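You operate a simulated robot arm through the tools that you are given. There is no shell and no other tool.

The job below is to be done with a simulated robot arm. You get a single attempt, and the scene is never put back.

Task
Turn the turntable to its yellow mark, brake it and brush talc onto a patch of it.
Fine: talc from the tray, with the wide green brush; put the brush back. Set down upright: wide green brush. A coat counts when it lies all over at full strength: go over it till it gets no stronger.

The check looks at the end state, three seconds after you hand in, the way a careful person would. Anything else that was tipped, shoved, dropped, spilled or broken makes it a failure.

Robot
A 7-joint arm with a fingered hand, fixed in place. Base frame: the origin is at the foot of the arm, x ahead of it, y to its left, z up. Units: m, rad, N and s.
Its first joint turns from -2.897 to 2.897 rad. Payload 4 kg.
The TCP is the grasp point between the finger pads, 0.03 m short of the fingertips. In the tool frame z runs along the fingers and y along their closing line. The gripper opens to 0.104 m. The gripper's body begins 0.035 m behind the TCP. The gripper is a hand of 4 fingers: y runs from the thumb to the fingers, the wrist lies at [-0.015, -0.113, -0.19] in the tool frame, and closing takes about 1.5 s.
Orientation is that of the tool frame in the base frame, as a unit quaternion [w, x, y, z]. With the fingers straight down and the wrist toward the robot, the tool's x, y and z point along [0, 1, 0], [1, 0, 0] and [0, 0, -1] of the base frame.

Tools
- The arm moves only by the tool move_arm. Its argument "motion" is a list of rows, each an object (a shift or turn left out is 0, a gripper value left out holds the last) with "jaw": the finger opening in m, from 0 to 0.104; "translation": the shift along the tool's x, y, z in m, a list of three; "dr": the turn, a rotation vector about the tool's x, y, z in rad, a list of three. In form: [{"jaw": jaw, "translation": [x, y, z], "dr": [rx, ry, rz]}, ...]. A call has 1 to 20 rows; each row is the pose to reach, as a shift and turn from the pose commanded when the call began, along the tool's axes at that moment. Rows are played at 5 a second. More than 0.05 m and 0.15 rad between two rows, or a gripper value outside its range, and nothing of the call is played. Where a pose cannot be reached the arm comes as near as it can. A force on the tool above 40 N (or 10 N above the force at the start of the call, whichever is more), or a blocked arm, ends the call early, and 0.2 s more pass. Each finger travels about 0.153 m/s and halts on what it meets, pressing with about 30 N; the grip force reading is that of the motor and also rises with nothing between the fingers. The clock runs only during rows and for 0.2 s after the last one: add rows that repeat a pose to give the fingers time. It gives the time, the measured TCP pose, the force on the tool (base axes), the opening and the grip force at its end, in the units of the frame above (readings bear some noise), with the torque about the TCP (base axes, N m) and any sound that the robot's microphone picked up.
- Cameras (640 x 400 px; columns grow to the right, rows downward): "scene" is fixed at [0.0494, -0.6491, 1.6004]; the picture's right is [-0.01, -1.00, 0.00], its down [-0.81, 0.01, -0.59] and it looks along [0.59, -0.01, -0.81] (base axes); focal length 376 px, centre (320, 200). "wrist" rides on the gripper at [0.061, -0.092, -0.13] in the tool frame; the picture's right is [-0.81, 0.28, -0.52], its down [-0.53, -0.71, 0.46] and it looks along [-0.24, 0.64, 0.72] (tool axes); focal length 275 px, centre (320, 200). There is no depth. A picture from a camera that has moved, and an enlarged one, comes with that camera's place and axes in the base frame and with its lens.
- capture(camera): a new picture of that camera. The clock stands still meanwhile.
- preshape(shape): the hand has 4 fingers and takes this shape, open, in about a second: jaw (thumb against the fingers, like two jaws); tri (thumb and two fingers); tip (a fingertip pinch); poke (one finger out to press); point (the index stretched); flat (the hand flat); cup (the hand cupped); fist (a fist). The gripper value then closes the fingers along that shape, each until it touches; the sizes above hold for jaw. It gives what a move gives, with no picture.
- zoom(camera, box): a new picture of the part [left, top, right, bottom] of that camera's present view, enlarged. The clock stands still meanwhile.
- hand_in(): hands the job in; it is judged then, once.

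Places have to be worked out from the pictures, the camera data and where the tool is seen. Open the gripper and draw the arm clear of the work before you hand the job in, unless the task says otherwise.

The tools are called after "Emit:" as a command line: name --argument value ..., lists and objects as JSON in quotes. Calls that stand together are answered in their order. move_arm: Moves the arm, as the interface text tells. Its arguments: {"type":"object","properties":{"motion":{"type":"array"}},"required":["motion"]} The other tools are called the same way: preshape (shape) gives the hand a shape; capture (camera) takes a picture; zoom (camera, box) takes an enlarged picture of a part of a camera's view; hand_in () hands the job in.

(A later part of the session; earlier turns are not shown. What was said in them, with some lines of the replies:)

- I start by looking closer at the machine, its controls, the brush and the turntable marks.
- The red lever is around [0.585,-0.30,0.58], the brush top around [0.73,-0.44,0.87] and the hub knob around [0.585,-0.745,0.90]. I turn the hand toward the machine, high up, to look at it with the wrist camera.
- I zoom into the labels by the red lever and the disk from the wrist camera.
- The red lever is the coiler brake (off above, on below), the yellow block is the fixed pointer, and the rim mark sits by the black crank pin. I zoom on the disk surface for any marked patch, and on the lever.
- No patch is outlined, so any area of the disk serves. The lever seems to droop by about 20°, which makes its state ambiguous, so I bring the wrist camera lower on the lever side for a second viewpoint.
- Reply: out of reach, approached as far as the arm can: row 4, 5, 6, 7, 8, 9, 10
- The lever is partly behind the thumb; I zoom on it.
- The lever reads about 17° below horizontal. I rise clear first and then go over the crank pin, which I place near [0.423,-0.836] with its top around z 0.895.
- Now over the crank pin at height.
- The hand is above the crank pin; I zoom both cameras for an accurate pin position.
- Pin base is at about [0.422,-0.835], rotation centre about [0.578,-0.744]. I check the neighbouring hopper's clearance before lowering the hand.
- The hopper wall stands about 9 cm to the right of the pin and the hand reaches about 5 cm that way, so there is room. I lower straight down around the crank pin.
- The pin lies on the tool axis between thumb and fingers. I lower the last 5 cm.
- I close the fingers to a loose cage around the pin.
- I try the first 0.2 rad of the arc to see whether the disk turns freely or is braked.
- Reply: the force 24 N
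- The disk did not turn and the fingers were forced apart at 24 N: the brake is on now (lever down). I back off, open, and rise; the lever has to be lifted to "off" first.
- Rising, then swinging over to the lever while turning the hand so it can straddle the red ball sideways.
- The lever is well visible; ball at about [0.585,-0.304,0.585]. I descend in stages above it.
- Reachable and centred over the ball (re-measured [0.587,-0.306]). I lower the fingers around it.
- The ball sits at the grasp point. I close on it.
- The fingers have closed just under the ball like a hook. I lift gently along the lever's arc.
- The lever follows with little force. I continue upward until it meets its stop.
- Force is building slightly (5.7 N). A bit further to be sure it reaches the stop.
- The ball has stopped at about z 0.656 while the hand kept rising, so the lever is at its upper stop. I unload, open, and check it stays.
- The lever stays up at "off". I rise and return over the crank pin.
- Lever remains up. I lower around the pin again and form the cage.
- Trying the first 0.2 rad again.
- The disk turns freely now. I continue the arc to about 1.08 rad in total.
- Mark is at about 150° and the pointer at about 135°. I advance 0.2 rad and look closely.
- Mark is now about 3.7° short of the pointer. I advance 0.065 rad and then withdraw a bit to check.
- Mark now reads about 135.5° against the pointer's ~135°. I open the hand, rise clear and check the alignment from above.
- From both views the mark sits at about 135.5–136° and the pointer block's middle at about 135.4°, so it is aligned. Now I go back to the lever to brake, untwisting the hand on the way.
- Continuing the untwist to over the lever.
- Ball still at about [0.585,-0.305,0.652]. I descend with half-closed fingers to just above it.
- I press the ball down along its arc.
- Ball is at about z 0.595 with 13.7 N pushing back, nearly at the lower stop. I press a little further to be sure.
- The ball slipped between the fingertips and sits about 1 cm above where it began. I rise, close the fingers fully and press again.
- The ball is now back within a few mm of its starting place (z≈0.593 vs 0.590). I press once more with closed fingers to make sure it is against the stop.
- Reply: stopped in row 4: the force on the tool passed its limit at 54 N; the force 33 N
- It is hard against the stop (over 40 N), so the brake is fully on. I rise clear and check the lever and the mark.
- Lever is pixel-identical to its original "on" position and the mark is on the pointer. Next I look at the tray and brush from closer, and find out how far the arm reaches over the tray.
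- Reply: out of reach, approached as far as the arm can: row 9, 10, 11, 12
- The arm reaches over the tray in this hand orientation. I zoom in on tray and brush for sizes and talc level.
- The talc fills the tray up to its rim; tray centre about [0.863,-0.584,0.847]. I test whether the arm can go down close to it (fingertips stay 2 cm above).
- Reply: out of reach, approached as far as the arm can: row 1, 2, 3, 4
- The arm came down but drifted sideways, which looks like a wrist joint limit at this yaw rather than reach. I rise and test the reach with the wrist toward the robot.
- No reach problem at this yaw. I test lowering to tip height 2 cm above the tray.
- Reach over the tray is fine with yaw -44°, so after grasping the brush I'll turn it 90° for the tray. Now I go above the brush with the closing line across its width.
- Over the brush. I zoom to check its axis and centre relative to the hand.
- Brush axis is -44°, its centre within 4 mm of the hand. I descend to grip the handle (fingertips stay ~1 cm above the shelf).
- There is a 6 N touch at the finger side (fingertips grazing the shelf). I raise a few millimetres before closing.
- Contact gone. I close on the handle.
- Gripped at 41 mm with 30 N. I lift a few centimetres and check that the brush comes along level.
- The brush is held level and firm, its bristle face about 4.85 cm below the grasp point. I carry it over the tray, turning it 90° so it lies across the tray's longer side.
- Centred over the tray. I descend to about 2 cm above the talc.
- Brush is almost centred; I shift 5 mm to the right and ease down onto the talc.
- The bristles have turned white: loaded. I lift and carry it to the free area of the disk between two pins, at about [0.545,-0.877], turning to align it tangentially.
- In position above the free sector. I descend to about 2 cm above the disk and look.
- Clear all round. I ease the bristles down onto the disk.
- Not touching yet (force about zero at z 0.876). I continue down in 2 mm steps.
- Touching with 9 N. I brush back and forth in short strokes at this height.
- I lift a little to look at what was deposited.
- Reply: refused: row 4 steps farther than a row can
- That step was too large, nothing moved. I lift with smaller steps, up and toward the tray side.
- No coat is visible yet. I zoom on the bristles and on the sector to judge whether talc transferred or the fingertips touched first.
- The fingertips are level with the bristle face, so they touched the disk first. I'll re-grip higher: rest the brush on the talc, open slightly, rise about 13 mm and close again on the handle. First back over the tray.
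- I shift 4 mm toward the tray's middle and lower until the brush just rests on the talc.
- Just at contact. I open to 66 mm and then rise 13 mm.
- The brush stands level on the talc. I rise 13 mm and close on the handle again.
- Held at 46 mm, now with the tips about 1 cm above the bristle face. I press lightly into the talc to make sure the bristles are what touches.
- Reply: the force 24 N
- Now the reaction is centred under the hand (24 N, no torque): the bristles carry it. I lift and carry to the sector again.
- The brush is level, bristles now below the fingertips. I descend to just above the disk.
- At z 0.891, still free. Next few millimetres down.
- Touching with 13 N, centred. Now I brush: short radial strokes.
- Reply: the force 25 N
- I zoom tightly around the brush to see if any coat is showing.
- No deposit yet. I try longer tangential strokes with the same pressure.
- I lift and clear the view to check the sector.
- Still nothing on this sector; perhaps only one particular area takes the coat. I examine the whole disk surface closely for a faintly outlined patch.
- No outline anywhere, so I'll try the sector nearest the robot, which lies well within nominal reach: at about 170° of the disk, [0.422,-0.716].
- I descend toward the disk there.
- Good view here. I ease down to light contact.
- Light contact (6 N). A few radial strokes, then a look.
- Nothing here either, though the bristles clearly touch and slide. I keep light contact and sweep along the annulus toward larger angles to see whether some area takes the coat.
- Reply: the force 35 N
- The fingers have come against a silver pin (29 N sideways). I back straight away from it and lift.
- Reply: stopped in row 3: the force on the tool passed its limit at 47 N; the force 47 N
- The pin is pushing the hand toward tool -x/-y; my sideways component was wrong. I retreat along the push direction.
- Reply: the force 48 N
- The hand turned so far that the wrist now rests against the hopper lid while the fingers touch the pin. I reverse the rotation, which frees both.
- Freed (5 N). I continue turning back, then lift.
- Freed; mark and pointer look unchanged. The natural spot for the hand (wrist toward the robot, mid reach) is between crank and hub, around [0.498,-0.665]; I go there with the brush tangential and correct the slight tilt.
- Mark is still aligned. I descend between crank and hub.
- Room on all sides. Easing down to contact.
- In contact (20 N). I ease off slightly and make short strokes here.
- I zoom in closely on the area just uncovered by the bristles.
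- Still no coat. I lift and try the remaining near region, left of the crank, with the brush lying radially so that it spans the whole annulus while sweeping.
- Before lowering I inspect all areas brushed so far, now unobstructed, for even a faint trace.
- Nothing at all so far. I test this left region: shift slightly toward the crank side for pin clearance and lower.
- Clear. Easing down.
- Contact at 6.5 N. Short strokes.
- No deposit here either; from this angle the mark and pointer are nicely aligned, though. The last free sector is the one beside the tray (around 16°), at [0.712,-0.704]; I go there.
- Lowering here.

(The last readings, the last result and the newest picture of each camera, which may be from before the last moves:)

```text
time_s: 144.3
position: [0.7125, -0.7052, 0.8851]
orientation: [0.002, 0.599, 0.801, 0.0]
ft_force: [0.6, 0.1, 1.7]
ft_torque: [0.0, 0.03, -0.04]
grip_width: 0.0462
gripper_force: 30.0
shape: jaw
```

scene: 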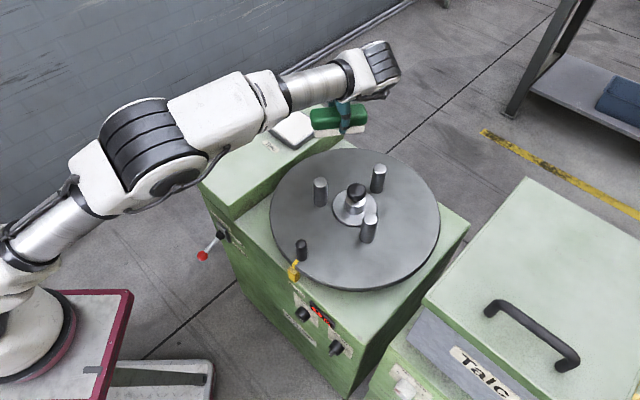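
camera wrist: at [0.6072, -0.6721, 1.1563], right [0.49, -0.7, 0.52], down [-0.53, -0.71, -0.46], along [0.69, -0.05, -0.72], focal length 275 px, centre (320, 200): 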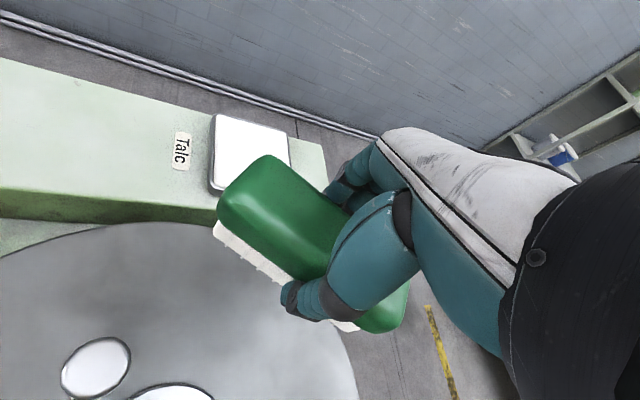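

Just at contact (about 3 N). Strokes here.

Emit:
move_arm --motion '[{"translation": [0, -0.006, 0.001]}, {"translation": [0, -0.014, 0.001]}, {"translation": [0, -0.006, 0.001]}, {"translation": [0, 0.004, 0.001]}, {"translation": [0, 0.012, 0.001]}, {"translation": [0, 0.004, 0.001]}, {"translation": [0, -0.006, 0.001]}, {"translation": [0, -0.014, 0.001]}, {"translation": [0, 0, 0.001]}, {"translation": [0, 0.012, 0.001]}, {"translation": [0, 0.012, 0.001]}]'

Emit:
zoom --camera "wrist" --box '[150, 180, 400, 400]'

Emit:
zoom --camera "scene" --box '[290, 120, 410, 210]'

```text
time_s: 146.7
position: [0.7228, -0.702, 0.8856]
orientation: [0.001, 0.599, 0.801, 0.001]
ft_force: [-4.7, -2.0, 15.2]
ft_torque: [-0.05, 0.17, -0.01]
grip_width: 0.0466
gripper_force: 30.3
shape: jaw
```

```text
1.82 times, centred on (275, 290) of wrist
camera zoom: at [0.6182, -0.6681, 1.0148], right [0.49, -0.7, 0.52], down [-0.53, -0.71, -0.46], along [0.69, -0.05, -0.72], focal length 500 px, centre (402, 36)
```

zoom: 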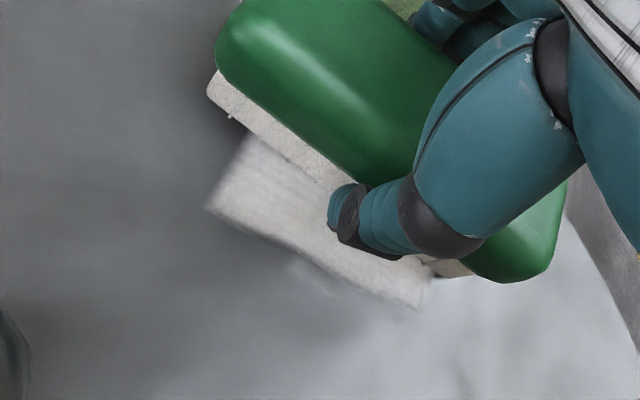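

```text
4.44 times, centred on (350, 165) of scene
camera zoom: at [0.0494, -0.6491, 1.6004], right [-0.01, -1.0, 0.0], down [-0.81, 0.01, -0.59], along [0.59, -0.01, -0.81], focal length 1670 px, centre (187, 356)
```

zoom: 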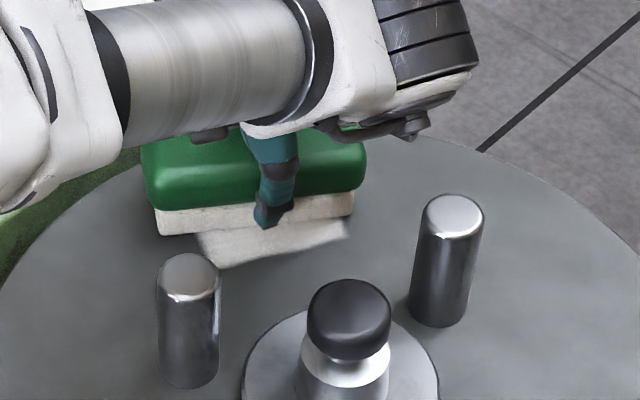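

A white coat has appeared here, with a definite left boundary: this is the patch. I lift to see its full outline.

Emit:
move_arm --motion '[{"translation": [0, 0, -0.02]}, {"translation": [0, 0, -0.05]}, {"translation": [0, 0, -0.09]}, {"translation": [0, 0.0, -0.13]}, {"translation": [0.03, 0.03, -0.14]}, {"translation": [0.06, 0.06, -0.14]}, {"translation": [0.09, 0.08, -0.14]}, {"translation": [0.09, 0.08, -0.14]}]'

Emit:
capture --camera "wrist"

Emit:
zoom --camera "scene" --box '[290, 120, 410, 210]'

```text
time_s: 148.5
position: [0.776, -0.589, 1.0248]
orientation: [0.0, 0.599, 0.801, 0.001]
ft_force: [-0.7, 1.1, -0.8]
ft_torque: [-0.03, 0.01, -0.01]
grip_width: 0.0466
gripper_force: 29.9
shape: jaw
```

```text
taken
camera wrist: at [0.6698, -0.5559, 1.1545], right [0.49, -0.7, 0.52], down [-0.53, -0.71, -0.46], along [0.69, -0.05, -0.72], focal length 275 px, centre (320, 200)
```

wrist: 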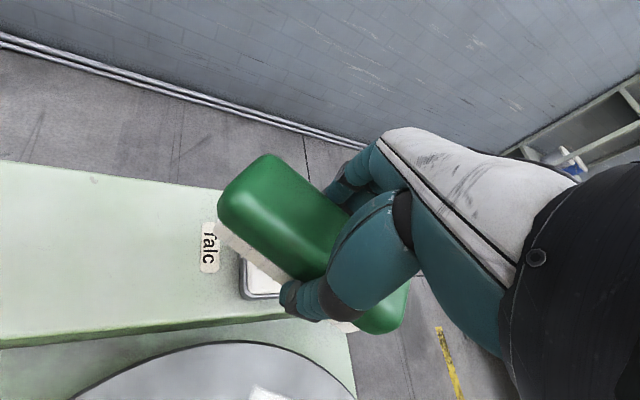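

```text
4.44 times, centred on (350, 165) of scene
camera zoom: at [0.0494, -0.6491, 1.6004], right [-0.01, -1.0, 0.0], down [-0.81, 0.01, -0.59], along [0.59, -0.01, -0.81], focal length 1670 px, centre (187, 356)
```

zoom: 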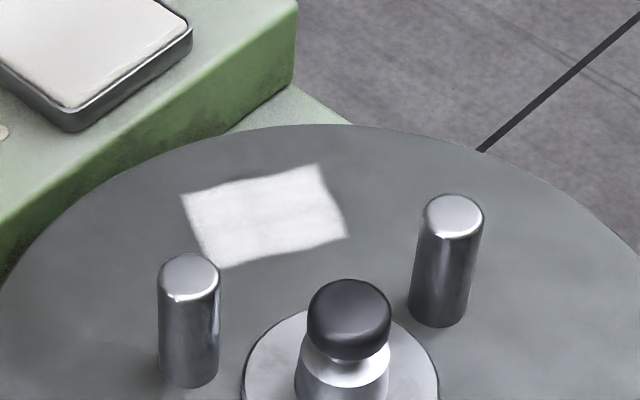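

The patch is a rectangle about 9 × 6 cm centred near [0.716,-0.707]. I zoom to judge the evenness of the coat.

Emit:
zoom --camera "scene" --box '[325, 150, 373, 186]'

```text
11.11 times, centred on (349, 168) of scene
camera zoom: at [0.0494, -0.6491, 1.6004], right [-0.01, -1.0, 0.0], down [-0.81, 0.01, -0.59], along [0.59, -0.01, -0.81], focal length 4175 px, centre (-2, 556)
```

zoom: 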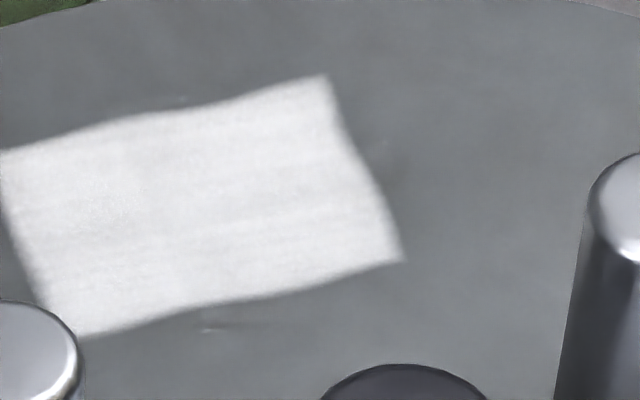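

The coat is already strong with softer borders. I reload the brush at the tray and then go over the whole patch again with longer strokes.

Emit:
move_arm --motion '[{"translation": [-0.0028, 0.0105, -0.01], "dr": [0, 0, 0.133]}, {"translation": [-0.0056, 0.021, -0.01], "dr": [0, 0, 0.266]}, {"translation": [-0.0083, 0.0316, -0.01], "dr": [0, 0, 0.399]}, {"translation": [-0.0111, 0.0421, -0.01], "dr": [0, 0, 0.532]}, {"translation": [-0.0139, 0.0526, -0.01], "dr": [0, 0, 0.665]}, {"translation": [-0.0167, 0.0632, -0.01], "dr": [0, 0, 0.798]}, {"translation": [-0.0194, 0.0737, -0.01], "dr": [0, 0, 0.931]}, {"translation": [-0.0222, 0.0842, -0.01], "dr": [0, 0, 1.064]}, {"translation": [-0.0222, 0.0842, -0.01], "dr": [0, 0, 1.064]}, {"translation": [-0.0222, 0.0842, 0.03], "dr": [0, 0, 1.064]}, {"translation": [-0.0222, 0.0842, 0.07], "dr": [0, 0, 1.064]}, {"translation": [-0.0222, 0.0842, 0.1], "dr": [0, 0, 1.064]}, {"translation": [-0.0222, 0.0842, 0.108], "dr": [0, 0, 1.064]}, {"translation": [-0.0222, 0.0842, 0.108], "dr": [0, 0, 1.064]}]'

Emit:
zoom --camera "scene" --box '[250, 90, 346, 170]'

```text
time_s: 151.5
position: [0.8607, -0.5887, 0.9164]
orientation: [0.001, 0.922, 0.387, 0.001]
ft_force: [0.0, -0.1, -1.4]
ft_torque: [0.01, 0.01, 0.0]
grip_width: 0.0465
gripper_force: 30.1
shape: jaw
```

```text
5.00 times, centred on (298, 130) of scene
camera zoom: at [0.0494, -0.6491, 1.6004], right [-0.01, -1.0, 0.0], down [-0.81, 0.01, -0.59], along [0.59, -0.01, -0.81], focal length 1879 px, centre (430, 550)
```

zoom: 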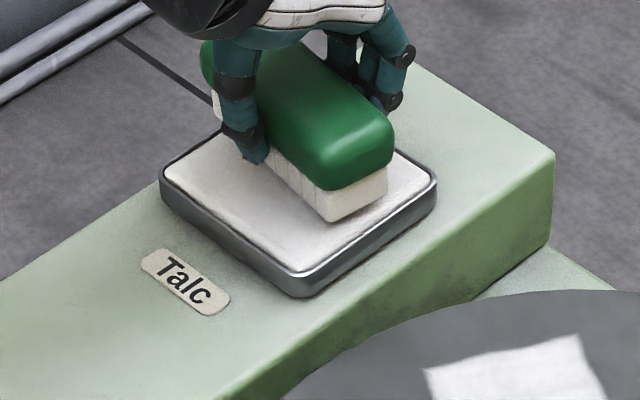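

Above the talc, centred. I dip lightly.

Emit:
move_arm --motion '[{"translation": [0, 0, 0.003]}, {"translation": [0, 0, 0.006]}, {"translation": [0, 0, 0.0075]}]'

```text
time_s: 152.3
position: [0.8612, -0.5896, 0.9102]
orientation: [0.002, 0.922, 0.387, 0.002]
ft_force: [-3.7, 1.8, 10.7]
ft_torque: [0.02, 0.04, 0.0]
grip_width: 0.0464
gripper_force: 30.0
shape: jaw
```

Loaded. Back to the patch, centred and aligned at yaw 15°.

Emit:
move_arm --motion '[{"translation": [0, 0, -0.02]}, {"translation": [0, 0, -0.06]}, {"translation": [0, 0, -0.1]}, {"translation": [0, 0, -0.12]}, {"translation": [-0.0232, -0.0027, -0.12], "dr": [0, 0, -0.13]}, {"translation": [-0.0464, -0.0053, -0.12], "dr": [0, 0, -0.26]}, {"translation": [-0.0695, -0.008, -0.12], "dr": [0, 0, -0.39]}, {"translation": [-0.0927, -0.0107, -0.12], "dr": [0, 0, -0.52]}, {"translation": [-0.1159, -0.0133, -0.12], "dr": [0, 0, -0.65]}, {"translation": [-0.139, -0.016, -0.12], "dr": [0, 0, -0.78]}, {"translation": [-0.1622, -0.0186, -0.12], "dr": [0, 0, -0.91]}, {"translation": [-0.1854, -0.0213, -0.12], "dr": [0, 0, -1.04]}, {"translation": [-0.1854, -0.0213, -0.12], "dr": [0, 0, -1.04]}, {"translation": [-0.1854, -0.0213, -0.08], "dr": [0, 0, -1.04]}, {"translation": [-0.1854, -0.0213, -0.04], "dr": [0, 0, -1.04]}, {"translation": [-0.1854, -0.0213, 0.0], "dr": [0, 0, -1.04]}, {"translation": [-0.1854, -0.0213, 0.016], "dr": [0, 0, -1.04]}, {"translation": [-0.1854, -0.0213, 0.016], "dr": [0, 0, -1.04]}]'

Emit:
capture --camera "wrist"

```text
time_s: 156.1
position: [0.715, -0.7067, 0.8921]
orientation: [0.001, 0.608, 0.794, 0.0]
ft_force: [0.2, 0.5, -0.6]
ft_torque: [-0.02, -0.02, 0.0]
grip_width: 0.0467
gripper_force: 30.0
shape: jaw
```

```text
taken
camera wrist: at [0.6105, -0.6716, 1.0226], right [0.48, -0.71, 0.52], down [-0.55, -0.7, -0.46], along [0.69, -0.07, -0.72], focal length 275 px, centre (320, 200)
```

wrist: 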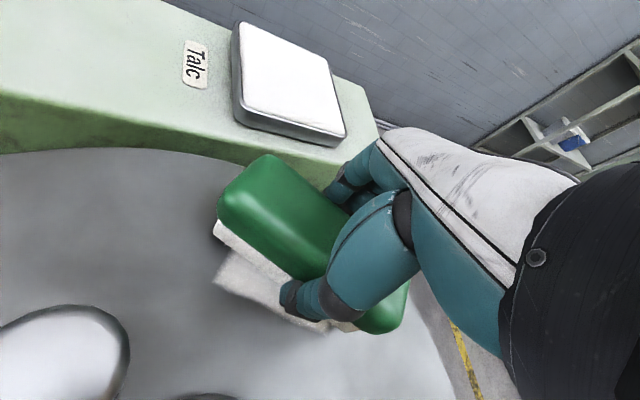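

I lower into contact and make long radial strokes across the whole patch.

Emit:
move_arm --motion '[{"translation": [0, 0, 0.004]}, {"translation": [0, 0, 0.0065]}, {"translation": [0, 0.01, 0.007]}, {"translation": [0, 0.02, 0.007]}, {"translation": [0, 0.01, 0.007]}, {"translation": [0, 0, 0.007]}, {"translation": [0, -0.01, 0.007]}, {"translation": [0, -0.02, 0.007]}, {"translation": [0, -0.01, 0.007]}, {"translation": [0, 0, 0.007]}, {"translation": [0, 0.01, 0.007]}, {"translation": [0, 0.02, 0.007]}, {"translation": [0, 0.01, 0.007]}, {"translation": [0, 0, 0.007]}, {"translation": [0, -0.01, 0.007]}, {"translation": [0, -0.02, 0.007]}, {"translation": [0, -0.01, 0.007]}, {"translation": [0, 0, 0.007]}]'

Emit:
capture --camera "wrist"

```text
time_s: 159.9
position: [0.7178, -0.7063, 0.8864]
orientation: [0.001, 0.608, 0.794, 0.0]
ft_force: [0.9, 0.5, 0.9]
ft_torque: [0.0, -0.02, -0.01]
grip_width: 0.0463
gripper_force: 30.2
shape: jaw
```

```text
taken
camera wrist: at [0.6123, -0.672, 1.016], right [0.48, -0.71, 0.52], down [-0.55, -0.7, -0.46], along [0.69, -0.07, -0.72], focal length 275 px, centre (320, 200)
```

wrist: 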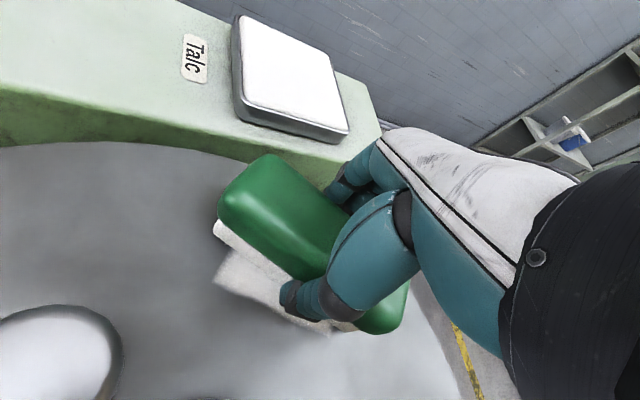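

Only grazing (~2 N). I press 2 mm more and repeat, with radial and some tangential strokes.

Emit:
move_arm --motion '[{"translation": [0, 0, 0.002]}, {"translation": [0, 0.01, 0.002]}, {"translation": [0, 0.02, 0.002]}, {"translation": [0, 0.01, 0.002]}, {"translation": [0, 0, 0.002]}, {"translation": [0, -0.01, 0.002]}, {"translation": [0, -0.02, 0.002]}, {"translation": [0, -0.01, 0.002]}, {"translation": [0, 0, 0.002]}, {"translation": [0, 0.01, 0.002]}, {"translation": [0, 0.02, 0.002]}, {"translation": [0.008, 0.02, 0.002]}, {"translation": [-0.008, 0.02, 0.002]}, {"translation": [0, 0.01, 0.002]}, {"translation": [0, 0, 0.002]}, {"translation": [0, -0.01, 0.002]}, {"translation": [0, -0.02, 0.002]}, {"translation": [0.008, -0.02, 0.002]}, {"translation": [-0.008, -0.02, 0.002]}, {"translation": [0, 0, 0.002]}]'

Emit:
capture --camera "wrist"

```text
time_s: 164.1
position: [0.7147, -0.7076, 0.884]
orientation: [0.002, 0.609, 0.794, -0.001]
ft_force: [-5.6, -4.3, 18.6]
ft_torque: [-0.05, 0.19, -0.01]
grip_width: 0.0467
gripper_force: 30.1
shape: jaw
```

```text
taken
camera wrist: at [0.6103, -0.6727, 1.0143], right [0.47, -0.71, 0.52], down [-0.55, -0.7, -0.45], along [0.69, -0.07, -0.72], focal length 275 px, centre (320, 200)
```

wrist: 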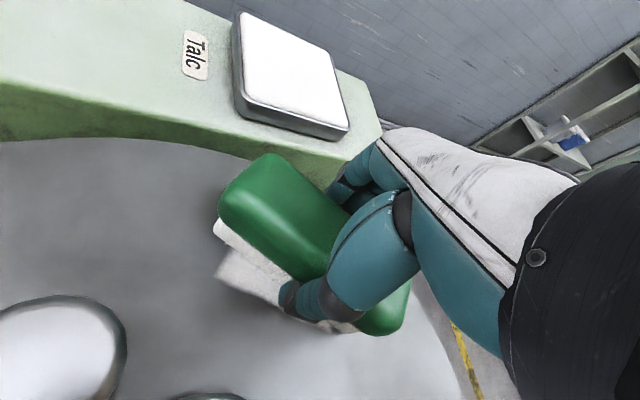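

Firm contact throughout. I lift and compare the coat with before.

Emit:
move_arm --motion '[{"translation": [0, 0, -0.02]}, {"translation": [0, 0, -0.05]}, {"translation": [0, 0, -0.09]}, {"translation": [0, 0.0, -0.13]}, {"translation": [0.03, 0.03, -0.14]}, {"translation": [0.06, 0.05, -0.14]}, {"translation": [0.09, 0.05, -0.14]}, {"translation": [0.12, 0.05, -0.14]}, {"translation": [0.12, 0.05, -0.14]}]'

Emit:
zoom --camera "scene" --box '[325, 150, 373, 186]'

Emit:
zoom --camera "scene" --box '[260, 90, 420, 210]'

Emit:
capture --camera "wrist"

```text
time_s: 166.1
position: [0.7314, -0.5794, 1.0232]
orientation: [0.001, 0.609, 0.794, 0.001]
ft_force: [0.3, -0.2, -1.6]
ft_torque: [0.03, 0.02, 0.01]
grip_width: 0.0467
gripper_force: 29.8
shape: jaw
```

```text
11.11 times, centred on (349, 168) of scene
camera zoom: at [0.0494, -0.6491, 1.6004], right [-0.01, -1.0, 0.0], down [-0.81, 0.01, -0.59], along [0.59, -0.01, -0.81], focal length 4175 px, centre (-2, 556)
```

zoom: 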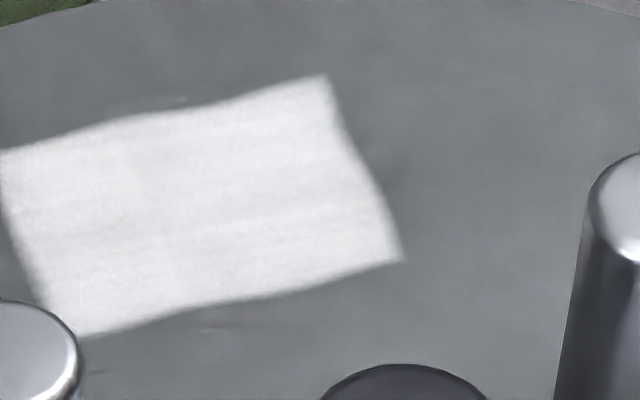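

```text
3.33 times, centred on (340, 150) of scene
camera zoom: at [0.0494, -0.6491, 1.6004], right [-0.01, -1.0, 0.0], down [-0.81, 0.01, -0.59], along [0.59, -0.01, -0.81], focal length 1253 px, centre (253, 367)
```

zoom: 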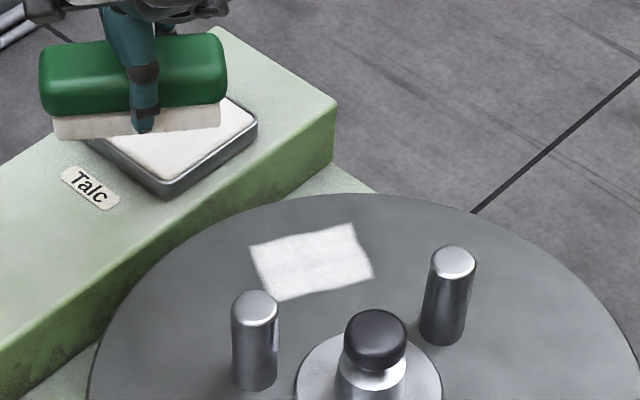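

```text
taken
camera wrist: at [0.6277, -0.5434, 1.154], right [0.48, -0.71, 0.52], down [-0.55, -0.7, -0.46], along [0.69, -0.07, -0.72], focal length 275 px, centre (320, 200)
```

wrist: 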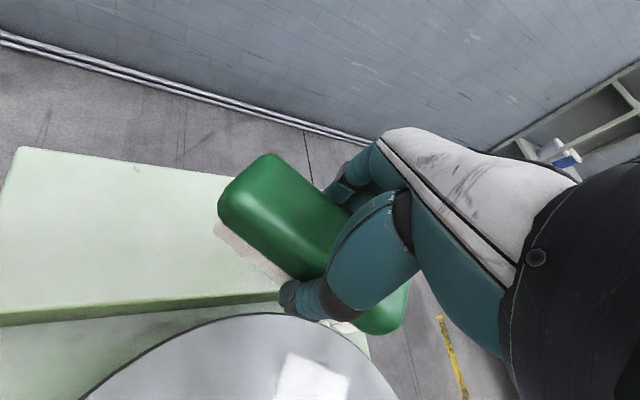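

The coat is now even and white. To be sure it gets no stronger, I reload once more and give it another round.

Emit:
move_arm --motion '[{"translation": [-0.0054, 0.0154, -0.01], "dr": [0, 0, 0.13]}, {"translation": [-0.0108, 0.0307, -0.01], "dr": [0, 0, 0.26]}, {"translation": [-0.0162, 0.0461, -0.01], "dr": [0, 0, 0.39]}, {"translation": [-0.0216, 0.0615, -0.01], "dr": [0, 0, 0.52]}, {"translation": [-0.027, 0.0769, -0.01], "dr": [0, 0, 0.65]}, {"translation": [-0.0324, 0.0922, -0.01], "dr": [0, 0, 0.78]}, {"translation": [-0.0378, 0.1076, -0.01], "dr": [0, 0, 0.91]}, {"translation": [-0.0432, 0.123, -0.01], "dr": [0, 0, 1.04]}, {"translation": [-0.0432, 0.123, -0.01], "dr": [0, 0, 1.04]}, {"translation": [-0.0432, 0.123, 0.03], "dr": [0, 0, 1.04]}, {"translation": [-0.0432, 0.123, 0.07], "dr": [0, 0, 1.04]}, {"translation": [-0.0432, 0.123, 0.1], "dr": [0, 0, 1.04]}, {"translation": [-0.0432, 0.123, 0.109], "dr": [0, 0, 1.04]}, {"translation": [-0.0432, 0.123, 0.109], "dr": [0, 0, 1.04]}]'

Emit:
move_arm --motion '[{"translation": [0, 0, 0.003]}, {"translation": [0, 0, 0.005]}, {"translation": [0, 0, 0.0065]}]'

Emit:
zoom --camera "scene" --box '[250, 90, 346, 170]'

```text
time_s: 169.1
position: [0.8622, -0.5869, 0.9135]
orientation: [0.001, 0.922, 0.387, 0.0]
ft_force: [-0.3, 0.3, -1.5]
ft_torque: [-0.04, 0.03, 0.02]
grip_width: 0.0464
gripper_force: 30.5
shape: jaw
```

```text
time_s: 169.9
position: [0.8628, -0.5881, 0.9113]
orientation: [0.001, 0.922, 0.386, 0.003]
ft_force: [-3.0, 4.4, 14.9]
ft_torque: [0.13, 0.05, 0.05]
grip_width: 0.0467
gripper_force: 30.0
shape: jaw
```

```text
5.00 times, centred on (298, 130) of scene
camera zoom: at [0.0494, -0.6491, 1.6004], right [-0.01, -1.0, 0.0], down [-0.81, 0.01, -0.59], along [0.59, -0.01, -0.81], focal length 1879 px, centre (430, 550)
```

zoom: 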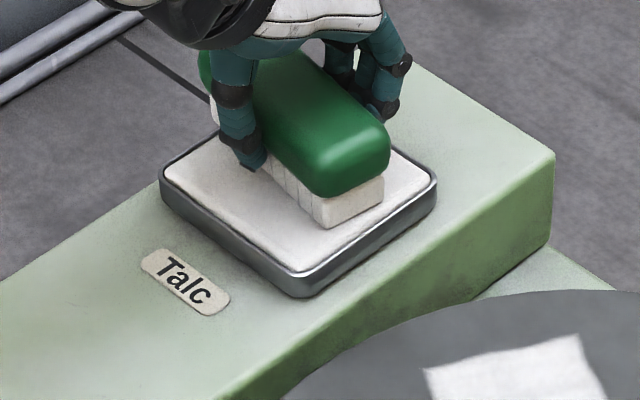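

Back to the patch.

Emit:
move_arm --motion '[{"translation": [0, 0, -0.02]}, {"translation": [0, 0, -0.06]}, {"translation": [0, 0, -0.1]}, {"translation": [0, 0, -0.12]}, {"translation": [-0.0234, -0.0027, -0.12], "dr": [0, 0, -0.13]}, {"translation": [-0.0469, -0.0053, -0.12], "dr": [0, 0, -0.26]}, {"translation": [-0.0703, -0.008, -0.12], "dr": [0, 0, -0.39]}, {"translation": [-0.0938, -0.0107, -0.12], "dr": [0, 0, -0.52]}, {"translation": [-0.1172, -0.0133, -0.12], "dr": [0, 0, -0.65]}, {"translation": [-0.1406, -0.016, -0.12], "dr": [0, 0, -0.78]}, {"translation": [-0.1641, -0.0186, -0.12], "dr": [0, 0, -0.91]}, {"translation": [-0.1875, -0.0213, -0.12], "dr": [0, 0, -1.04]}, {"translation": [-0.1875, -0.0213, -0.12], "dr": [0, 0, -1.04]}, {"translation": [-0.1875, -0.0213, -0.08], "dr": [0, 0, -1.04]}, {"translation": [-0.1875, -0.0213, -0.04], "dr": [0, 0, -1.04]}, {"translation": [-0.1875, -0.0213, 0.0], "dr": [0, 0, -1.04]}, {"translation": [-0.1875, -0.0213, 0.017], "dr": [0, 0, -1.04]}, {"translation": [-0.1875, -0.0213, 0.017], "dr": [0, 0, -1.04]}]'

```text
time_s: 173.7
position: [0.7171, -0.7067, 0.8896]
orientation: [0.002, 0.608, 0.794, 0.001]
ft_force: [-0.2, -0.3, -0.7]
ft_torque: [-0.04, 0.0, -0.02]
grip_width: 0.0468
gripper_force: 29.7
shape: jaw
```

Emit:
move_arm --motion '[{"translation": [0, 0, 0.003]}, {"translation": [0, 0, 0.005]}, {"translation": [0, 0.01, 0.0055]}, {"translation": [0, 0.022, 0.0055]}, {"translation": [0, 0.01, 0.0055]}, {"translation": [0, 0, 0.0055]}, {"translation": [0, -0.01, 0.0055]}, {"translation": [0, -0.022, 0.0055]}, {"translation": [0, -0.01, 0.0055]}, {"translation": [0, 0, 0.0055]}, {"translation": [0, 0.01, 0.0055]}, {"translation": [0, 0.022, 0.0055]}, {"translation": [0, 0.01, 0.0055]}, {"translation": [0, 0, 0.0055]}, {"translation": [0, -0.01, 0.0055]}, {"translation": [0, -0.022, 0.0055]}, {"translation": [0, -0.01, 0.0055]}, {"translation": [0, 0, 0.0055]}, {"translation": [0, 0.01, 0.0055]}, {"translation": [0, 0.022, 0.0055]}]'

Emit:
move_arm --motion '[{"translation": [0.006, 0, 0]}, {"translation": [0.01, -0.01, 0]}, {"translation": [0.01, -0.022, 0]}, {"translation": [0.01, -0.034, 0]}, {"translation": [0.005, -0.044, 0]}, {"translation": [0, -0.044, 0]}, {"translation": [-0.008, -0.034, 0]}, {"translation": [-0.01, -0.022, 0]}, {"translation": [-0.01, -0.01, 0]}, {"translation": [-0.008, 0, 0]}, {"translation": [0, -0.01, 0]}, {"translation": [0, -0.022, 0]}]'

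Emit:
move_arm --motion '[{"translation": [0, 0, -0.02]}, {"translation": [0, 0, -0.05]}, {"translation": [0, 0, -0.09]}, {"translation": [0, 0.0, -0.13]}, {"translation": [0.03, 0.03, -0.14]}, {"translation": [0.06, 0.05, -0.14]}, {"translation": [0.09, 0.05, -0.14]}, {"translation": [0.12, 0.05, -0.14]}, {"translation": [0.12, 0.05, -0.14]}]'

Emit:
zoom --camera "scene" --box '[325, 150, 373, 186]'

Emit:
capture --camera "scene"

```text
time_s: 177.9
position: [0.7386, -0.6997, 0.8865]
orientation: [0.0, 0.608, 0.794, 0.0]
ft_force: [0.9, -0.2, -1.1]
ft_torque: [0.02, -0.05, 0.01]
grip_width: 0.0464
gripper_force: 30.0
shape: jaw
```

```text
time_s: 180.5
position: [0.7176, -0.7052, 0.8861]
orientation: [0.001, 0.608, 0.794, 0.0]
ft_force: [1.0, 0.2, 3.1]
ft_torque: [0.04, -0.08, 0.01]
grip_width: 0.0465
gripper_force: 30.2
shape: jaw
```

```text
time_s: 182.5
position: [0.7336, -0.5783, 1.0254]
orientation: [0.001, 0.608, 0.794, 0.001]
ft_force: [0.3, 0.9, -1.0]
ft_torque: [0.02, -0.01, -0.01]
grip_width: 0.0463
gripper_force: 29.7
shape: jaw
```

```text
11.11 times, centred on (349, 168) of scene
camera zoom: at [0.0494, -0.6491, 1.6004], right [-0.01, -1.0, 0.0], down [-0.81, 0.01, -0.59], along [0.59, -0.01, -0.81], focal length 4175 px, centre (-2, 556)
```

zoom: 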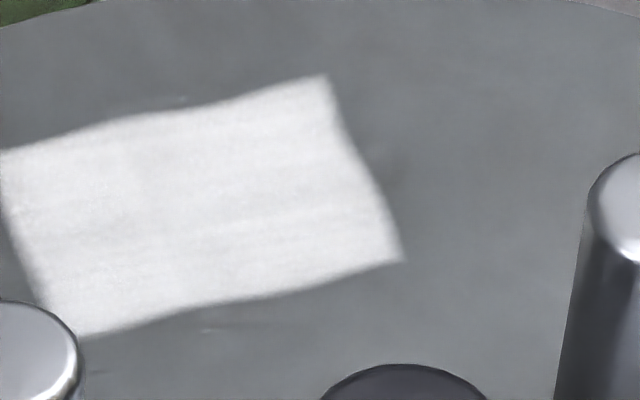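

```text
taken
```

scene: 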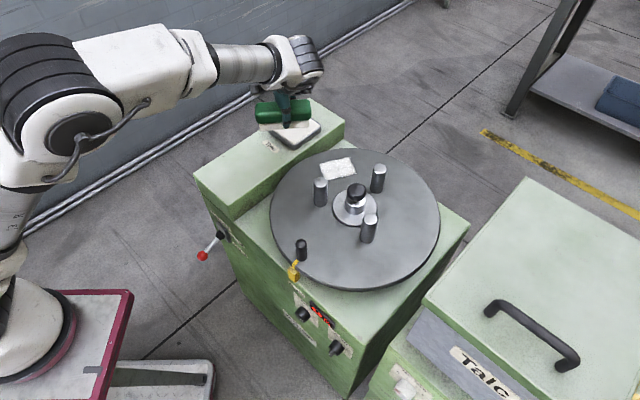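

Unchanged from the previous round, so it is at full strength. Now I carry the brush back to its place on the shelf, in its original orientation.

Emit:
move_arm --motion '[{"translation": [0.0326, 0.0062, 0], "dr": [0, 0, -0.129]}, {"translation": [0.0652, 0.0124, 0], "dr": [0, 0, -0.258]}, {"translation": [0.0977, 0.0186, 0], "dr": [0, 0, -0.387]}, {"translation": [0.1303, 0.0248, 0], "dr": [0, 0, -0.515]}, {"translation": [0.1303, 0.0248, 0], "dr": [0, 0, -0.515]}, {"translation": [0.1303, 0.0248, 0.04], "dr": [0, 0, -0.515]}, {"translation": [0.1303, 0.0248, 0.08], "dr": [0, 0, -0.515]}, {"translation": [0.1303, 0.0248, 0.11], "dr": [0, 0, -0.515]}, {"translation": [0.1303, 0.0248, 0.125], "dr": [0, 0, -0.515]}, {"translation": [0.1303, 0.0248, 0.125], "dr": [0, 0, -0.515]}]'

Emit:
capture --camera "wrist"

Emit:
zoom --camera "scene" --box '[180, 100, 300, 190]'

```text
time_s: 184.7
position: [0.7248, -0.4446, 0.8994]
orientation: [0.001, 0.386, 0.923, -0.001]
ft_force: [1.2, 0.5, -2.6]
ft_torque: [0.02, 0.0, 0.0]
grip_width: 0.0463
gripper_force: 29.6
shape: jaw
```

```text
taken
camera wrist: at [0.6172, -0.4651, 1.0304], right [0.76, -0.38, 0.52], down [-0.13, -0.88, -0.45], along [0.63, 0.28, -0.72], focal length 275 px, centre (320, 200)
```

wrist: 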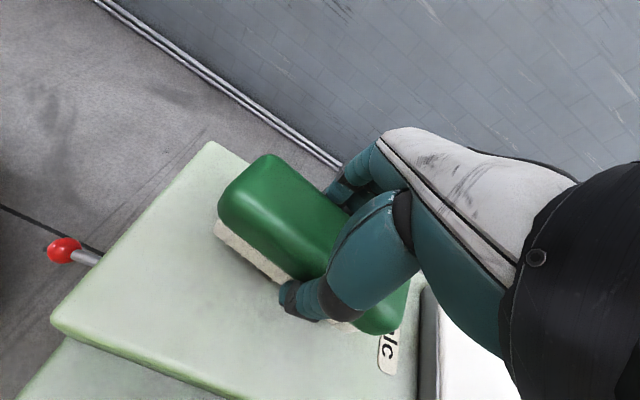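

```text
4.44 times, centred on (240, 145) of scene
camera zoom: at [0.0494, -0.6491, 1.6004], right [-0.01, -1.0, 0.0], down [-0.81, 0.01, -0.59], along [0.59, -0.01, -0.81], focal length 1670 px, centre (676, 444)
```

zoom: 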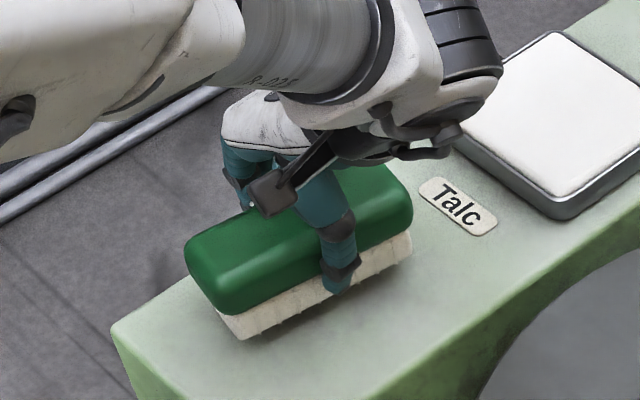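

Over its place. Comparing with the first pictures the brush sits about 1 cm too far left, so I shift it and lower until it touches.

Emit:
move_arm --motion '[{"translation": [0, -0.005, 0.002]}, {"translation": [0, -0.009, 0.005]}, {"translation": [0, -0.009, 0.009]}, {"translation": [0, -0.009, 0.009]}]'

Emit:
move_arm --motion '[{"translation": [0, 0, 0.0015]}, {"translation": [0, 0, 0.003]}]'

```text
time_s: 185.7
position: [0.7182, -0.4521, 0.8922]
orientation: [0.001, 0.386, 0.922, -0.001]
ft_force: [-0.5, 0.2, -1.5]
ft_torque: [-0.02, -0.02, -0.01]
grip_width: 0.0466
gripper_force: 30.2
shape: jaw
```

```text
time_s: 186.3
position: [0.7183, -0.4522, 0.8883]
orientation: [0.0, 0.386, 0.922, -0.001]
ft_force: [0.1, -0.1, -1.6]
ft_torque: [0.01, -0.01, -0.02]
grip_width: 0.0466
gripper_force: 29.8
shape: jaw
```

Not touching yet at z 0.888; a little further.

Emit:
move_arm --motion '[{"translation": [0, 0, 0.001]}, {"translation": [0, 0, 0.002]}, {"translation": [0, 0, 0.003]}]'

```text
time_s: 187.1
position: [0.7188, -0.4518, 0.8869]
orientation: [0.001, 0.386, 0.923, -0.001]
ft_force: [-1.1, 0.1, -1.0]
ft_torque: [0.04, 0.0, 0.01]
grip_width: 0.0463
gripper_force: 30.2
shape: jaw
```

Emit:
move_arm --motion '[{"translation": [0, 0, 0.001]}, {"translation": [0, 0, 0.002]}]'

Emit:
zoom --camera "scene" --box '[180, 100, 300, 190]'

```text
time_s: 187.7
position: [0.7176, -0.4515, 0.8844]
orientation: [0.001, 0.386, 0.923, 0.0]
ft_force: [0.9, 0.1, 16.4]
ft_torque: [0.04, -0.01, 0.06]
grip_width: 0.0466
gripper_force: 30.0
shape: jaw
```

```text
4.44 times, centred on (240, 145) of scene
camera zoom: at [0.0494, -0.6491, 1.6004], right [-0.01, -1.0, 0.0], down [-0.81, 0.01, -0.59], along [0.59, -0.01, -0.81], focal length 1670 px, centre (676, 444)
```

zoom: 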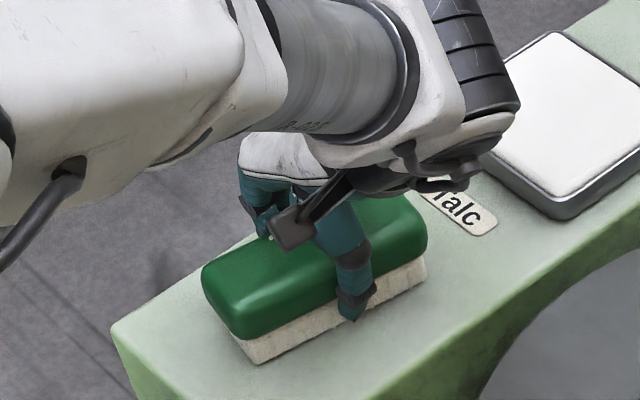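

The brush stands flat on the shelf in its place. I relieve the pressure, open, and rise.

Emit:
move_arm --motion '[{"translation": [0, 0, -0.001]}, {"translation": [0, 0, -0.001], "jaw": 0.06}, {"translation": [0, 0, -0.001], "jaw": 0.08}, {"translation": [0, 0, -0.001], "jaw": 0.1}, {"translation": [0, 0, -0.001], "jaw": 0.1}, {"translation": [0, 0, -0.001], "jaw": 0.1}]'

Emit:
capture --camera "wrist"

Emit:
zoom --camera "scene" --box '[180, 100, 300, 190]'

```text
time_s: 189.1
position: [0.7182, -0.4522, 0.8846]
orientation: [0.001, 0.386, 0.922, 0.0]
ft_force: [0.0, -1.1, -0.2]
ft_torque: [-0.02, 0.0, 0.02]
grip_width: 0.1003
gripper_force: 0.1
shape: jaw
```

```text
taken
camera wrist: at [0.6101, -0.4723, 1.0146], right [0.76, -0.38, 0.52], down [-0.13, -0.88, -0.46], along [0.63, 0.28, -0.72], focal length 275 px, centre (320, 200)
```

wrist: 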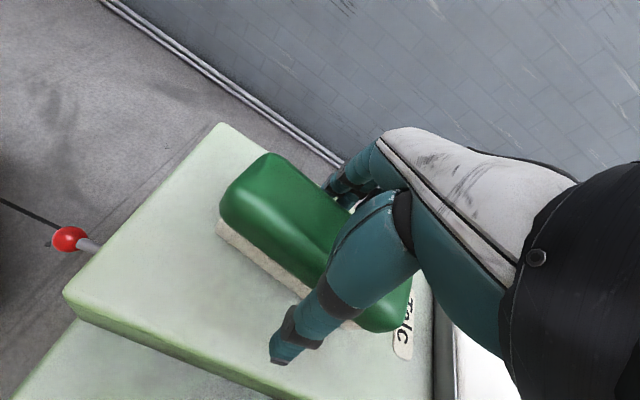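

```text
4.44 times, centred on (240, 145) of scene
camera zoom: at [0.0494, -0.6491, 1.6004], right [-0.01, -1.0, 0.0], down [-0.81, 0.01, -0.59], along [0.59, -0.01, -0.81], focal length 1670 px, centre (676, 444)
```

zoom: 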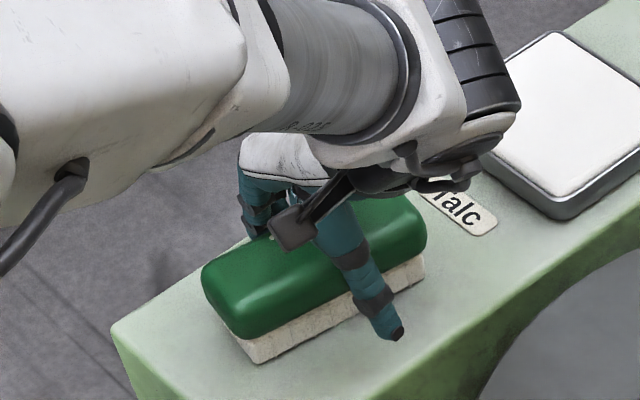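

The brush stays upright and is released. I rise straight up.

Emit:
move_arm --motion '[{"translation": [0, 0, -0.02], "jaw": 0.104}, {"translation": [0, 0, -0.045]}, {"translation": [0, 0, -0.085]}, {"translation": [0, 0, -0.13]}, {"translation": [0, 0, -0.175]}, {"translation": [0, 0, -0.22]}, {"translation": [0, 0, -0.26]}, {"translation": [0.04, 0, -0.27]}, {"translation": [0.08, 0, -0.27]}, {"translation": [0.12, 0, -0.27]}, {"translation": [0.16, 0, -0.27]}, {"translation": [0.16, 0, -0.27]}]'

Emit:
capture --camera "scene"

Emit:
zoom --camera "scene" --box '[180, 90, 340, 190]'

Emit:
zoom --camera "scene" --box '[264, 235, 344, 295]'

Emit:
capture --camera "wrist"

```text
time_s: 191.7
position: [0.6058, -0.3343, 1.1553]
orientation: [0.001, 0.386, 0.923, 0.0]
ft_force: [0.1, -0.1, 0.5]
ft_torque: [0.03, -0.01, 0.05]
grip_width: 0.1038
gripper_force: 0.0
shape: jaw
```

```text
taken
```

scene: 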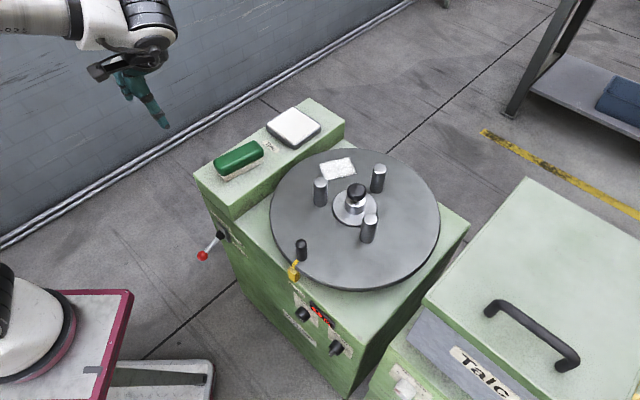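

```text
4.00 times, centred on (260, 140) of scene
camera zoom: at [0.0494, -0.6491, 1.6004], right [-0.01, -1.0, 0.0], down [-0.81, 0.01, -0.59], along [0.59, -0.01, -0.81], focal length 1503 px, centre (560, 440)
```

zoom: 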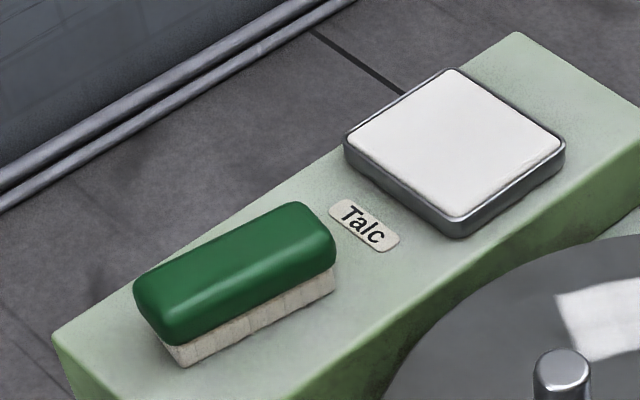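

```text
6.67 times, centred on (304, 265) of scene
camera zoom: at [0.0494, -0.6491, 1.6004], right [-0.01, -1.0, 0.0], down [-0.81, 0.01, -0.59], along [0.59, -0.01, -0.81], focal length 2505 px, centre (427, -233)
```

zoom: 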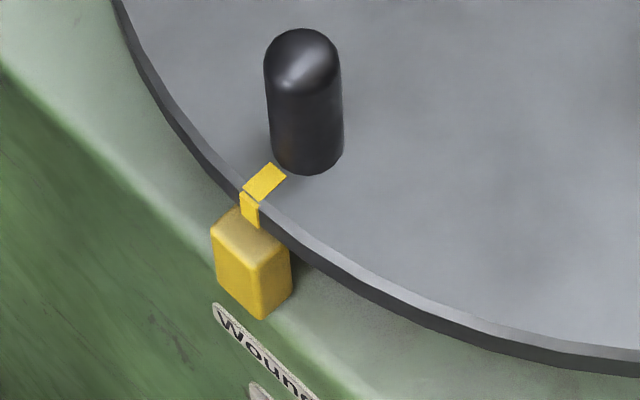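

```text
taken
camera wrist: at [0.4975, -0.3559, 1.2856], right [0.76, -0.38, 0.52], down [-0.13, -0.88, -0.46], along [0.63, 0.28, -0.72], focal length 275 px, centre (320, 200)
```

wrist: 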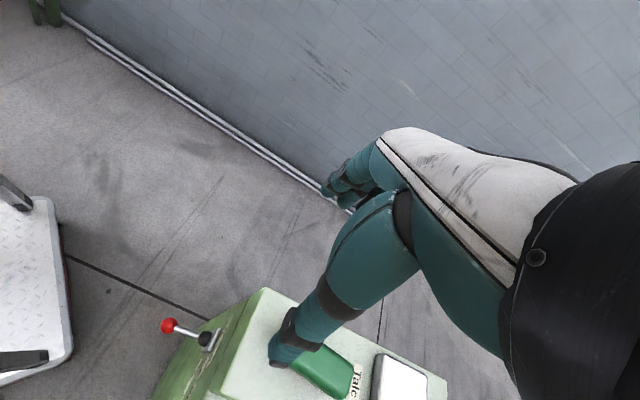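

Everything checks out. The mark is on the pointer, the brake lever is at "on", and the patch is evenly coated. The brush stands upright in its place, the tray has not moved, and the arm is clear with the hand open. I hand in.

Emit:
hand_in

```text
The job is handed in.
```

I turned the turntable to its yellow mark, braked it and coated a patch of it with talc. The brush is back in its place, and the job is handed in.

- **Turntable:** The yellow mark lines up with the fixed pointer to within about 1°. The brake was on at the start, so I released it, turned the disk and put it back on. The lever is hard against its lower stop.
- **Coat:** Only one area of the disk took the talc: a rectangle of about 9 × 6 cm beside the tray. I brushed the other sectors first while looking for it, and they show no trace. I loaded the brush from the tray and went over the patch in three rounds. The last round changed nothing visible, so I took the coat as full strength; contact was light in that round.
- **Brush:** It stands upright in its original spot, within about a centimetre of where it began and turned by a few degrees. Its bristles are still white with talc.
- **A slip along the way:** During one sweep the fingers caught a silver pin while the wrist pressed against the hopper lid, at up to 47 N. I backed out, and the mark, pins and hopper all look unchanged in later pictures.

The arm is clear of the work and the hand is open.
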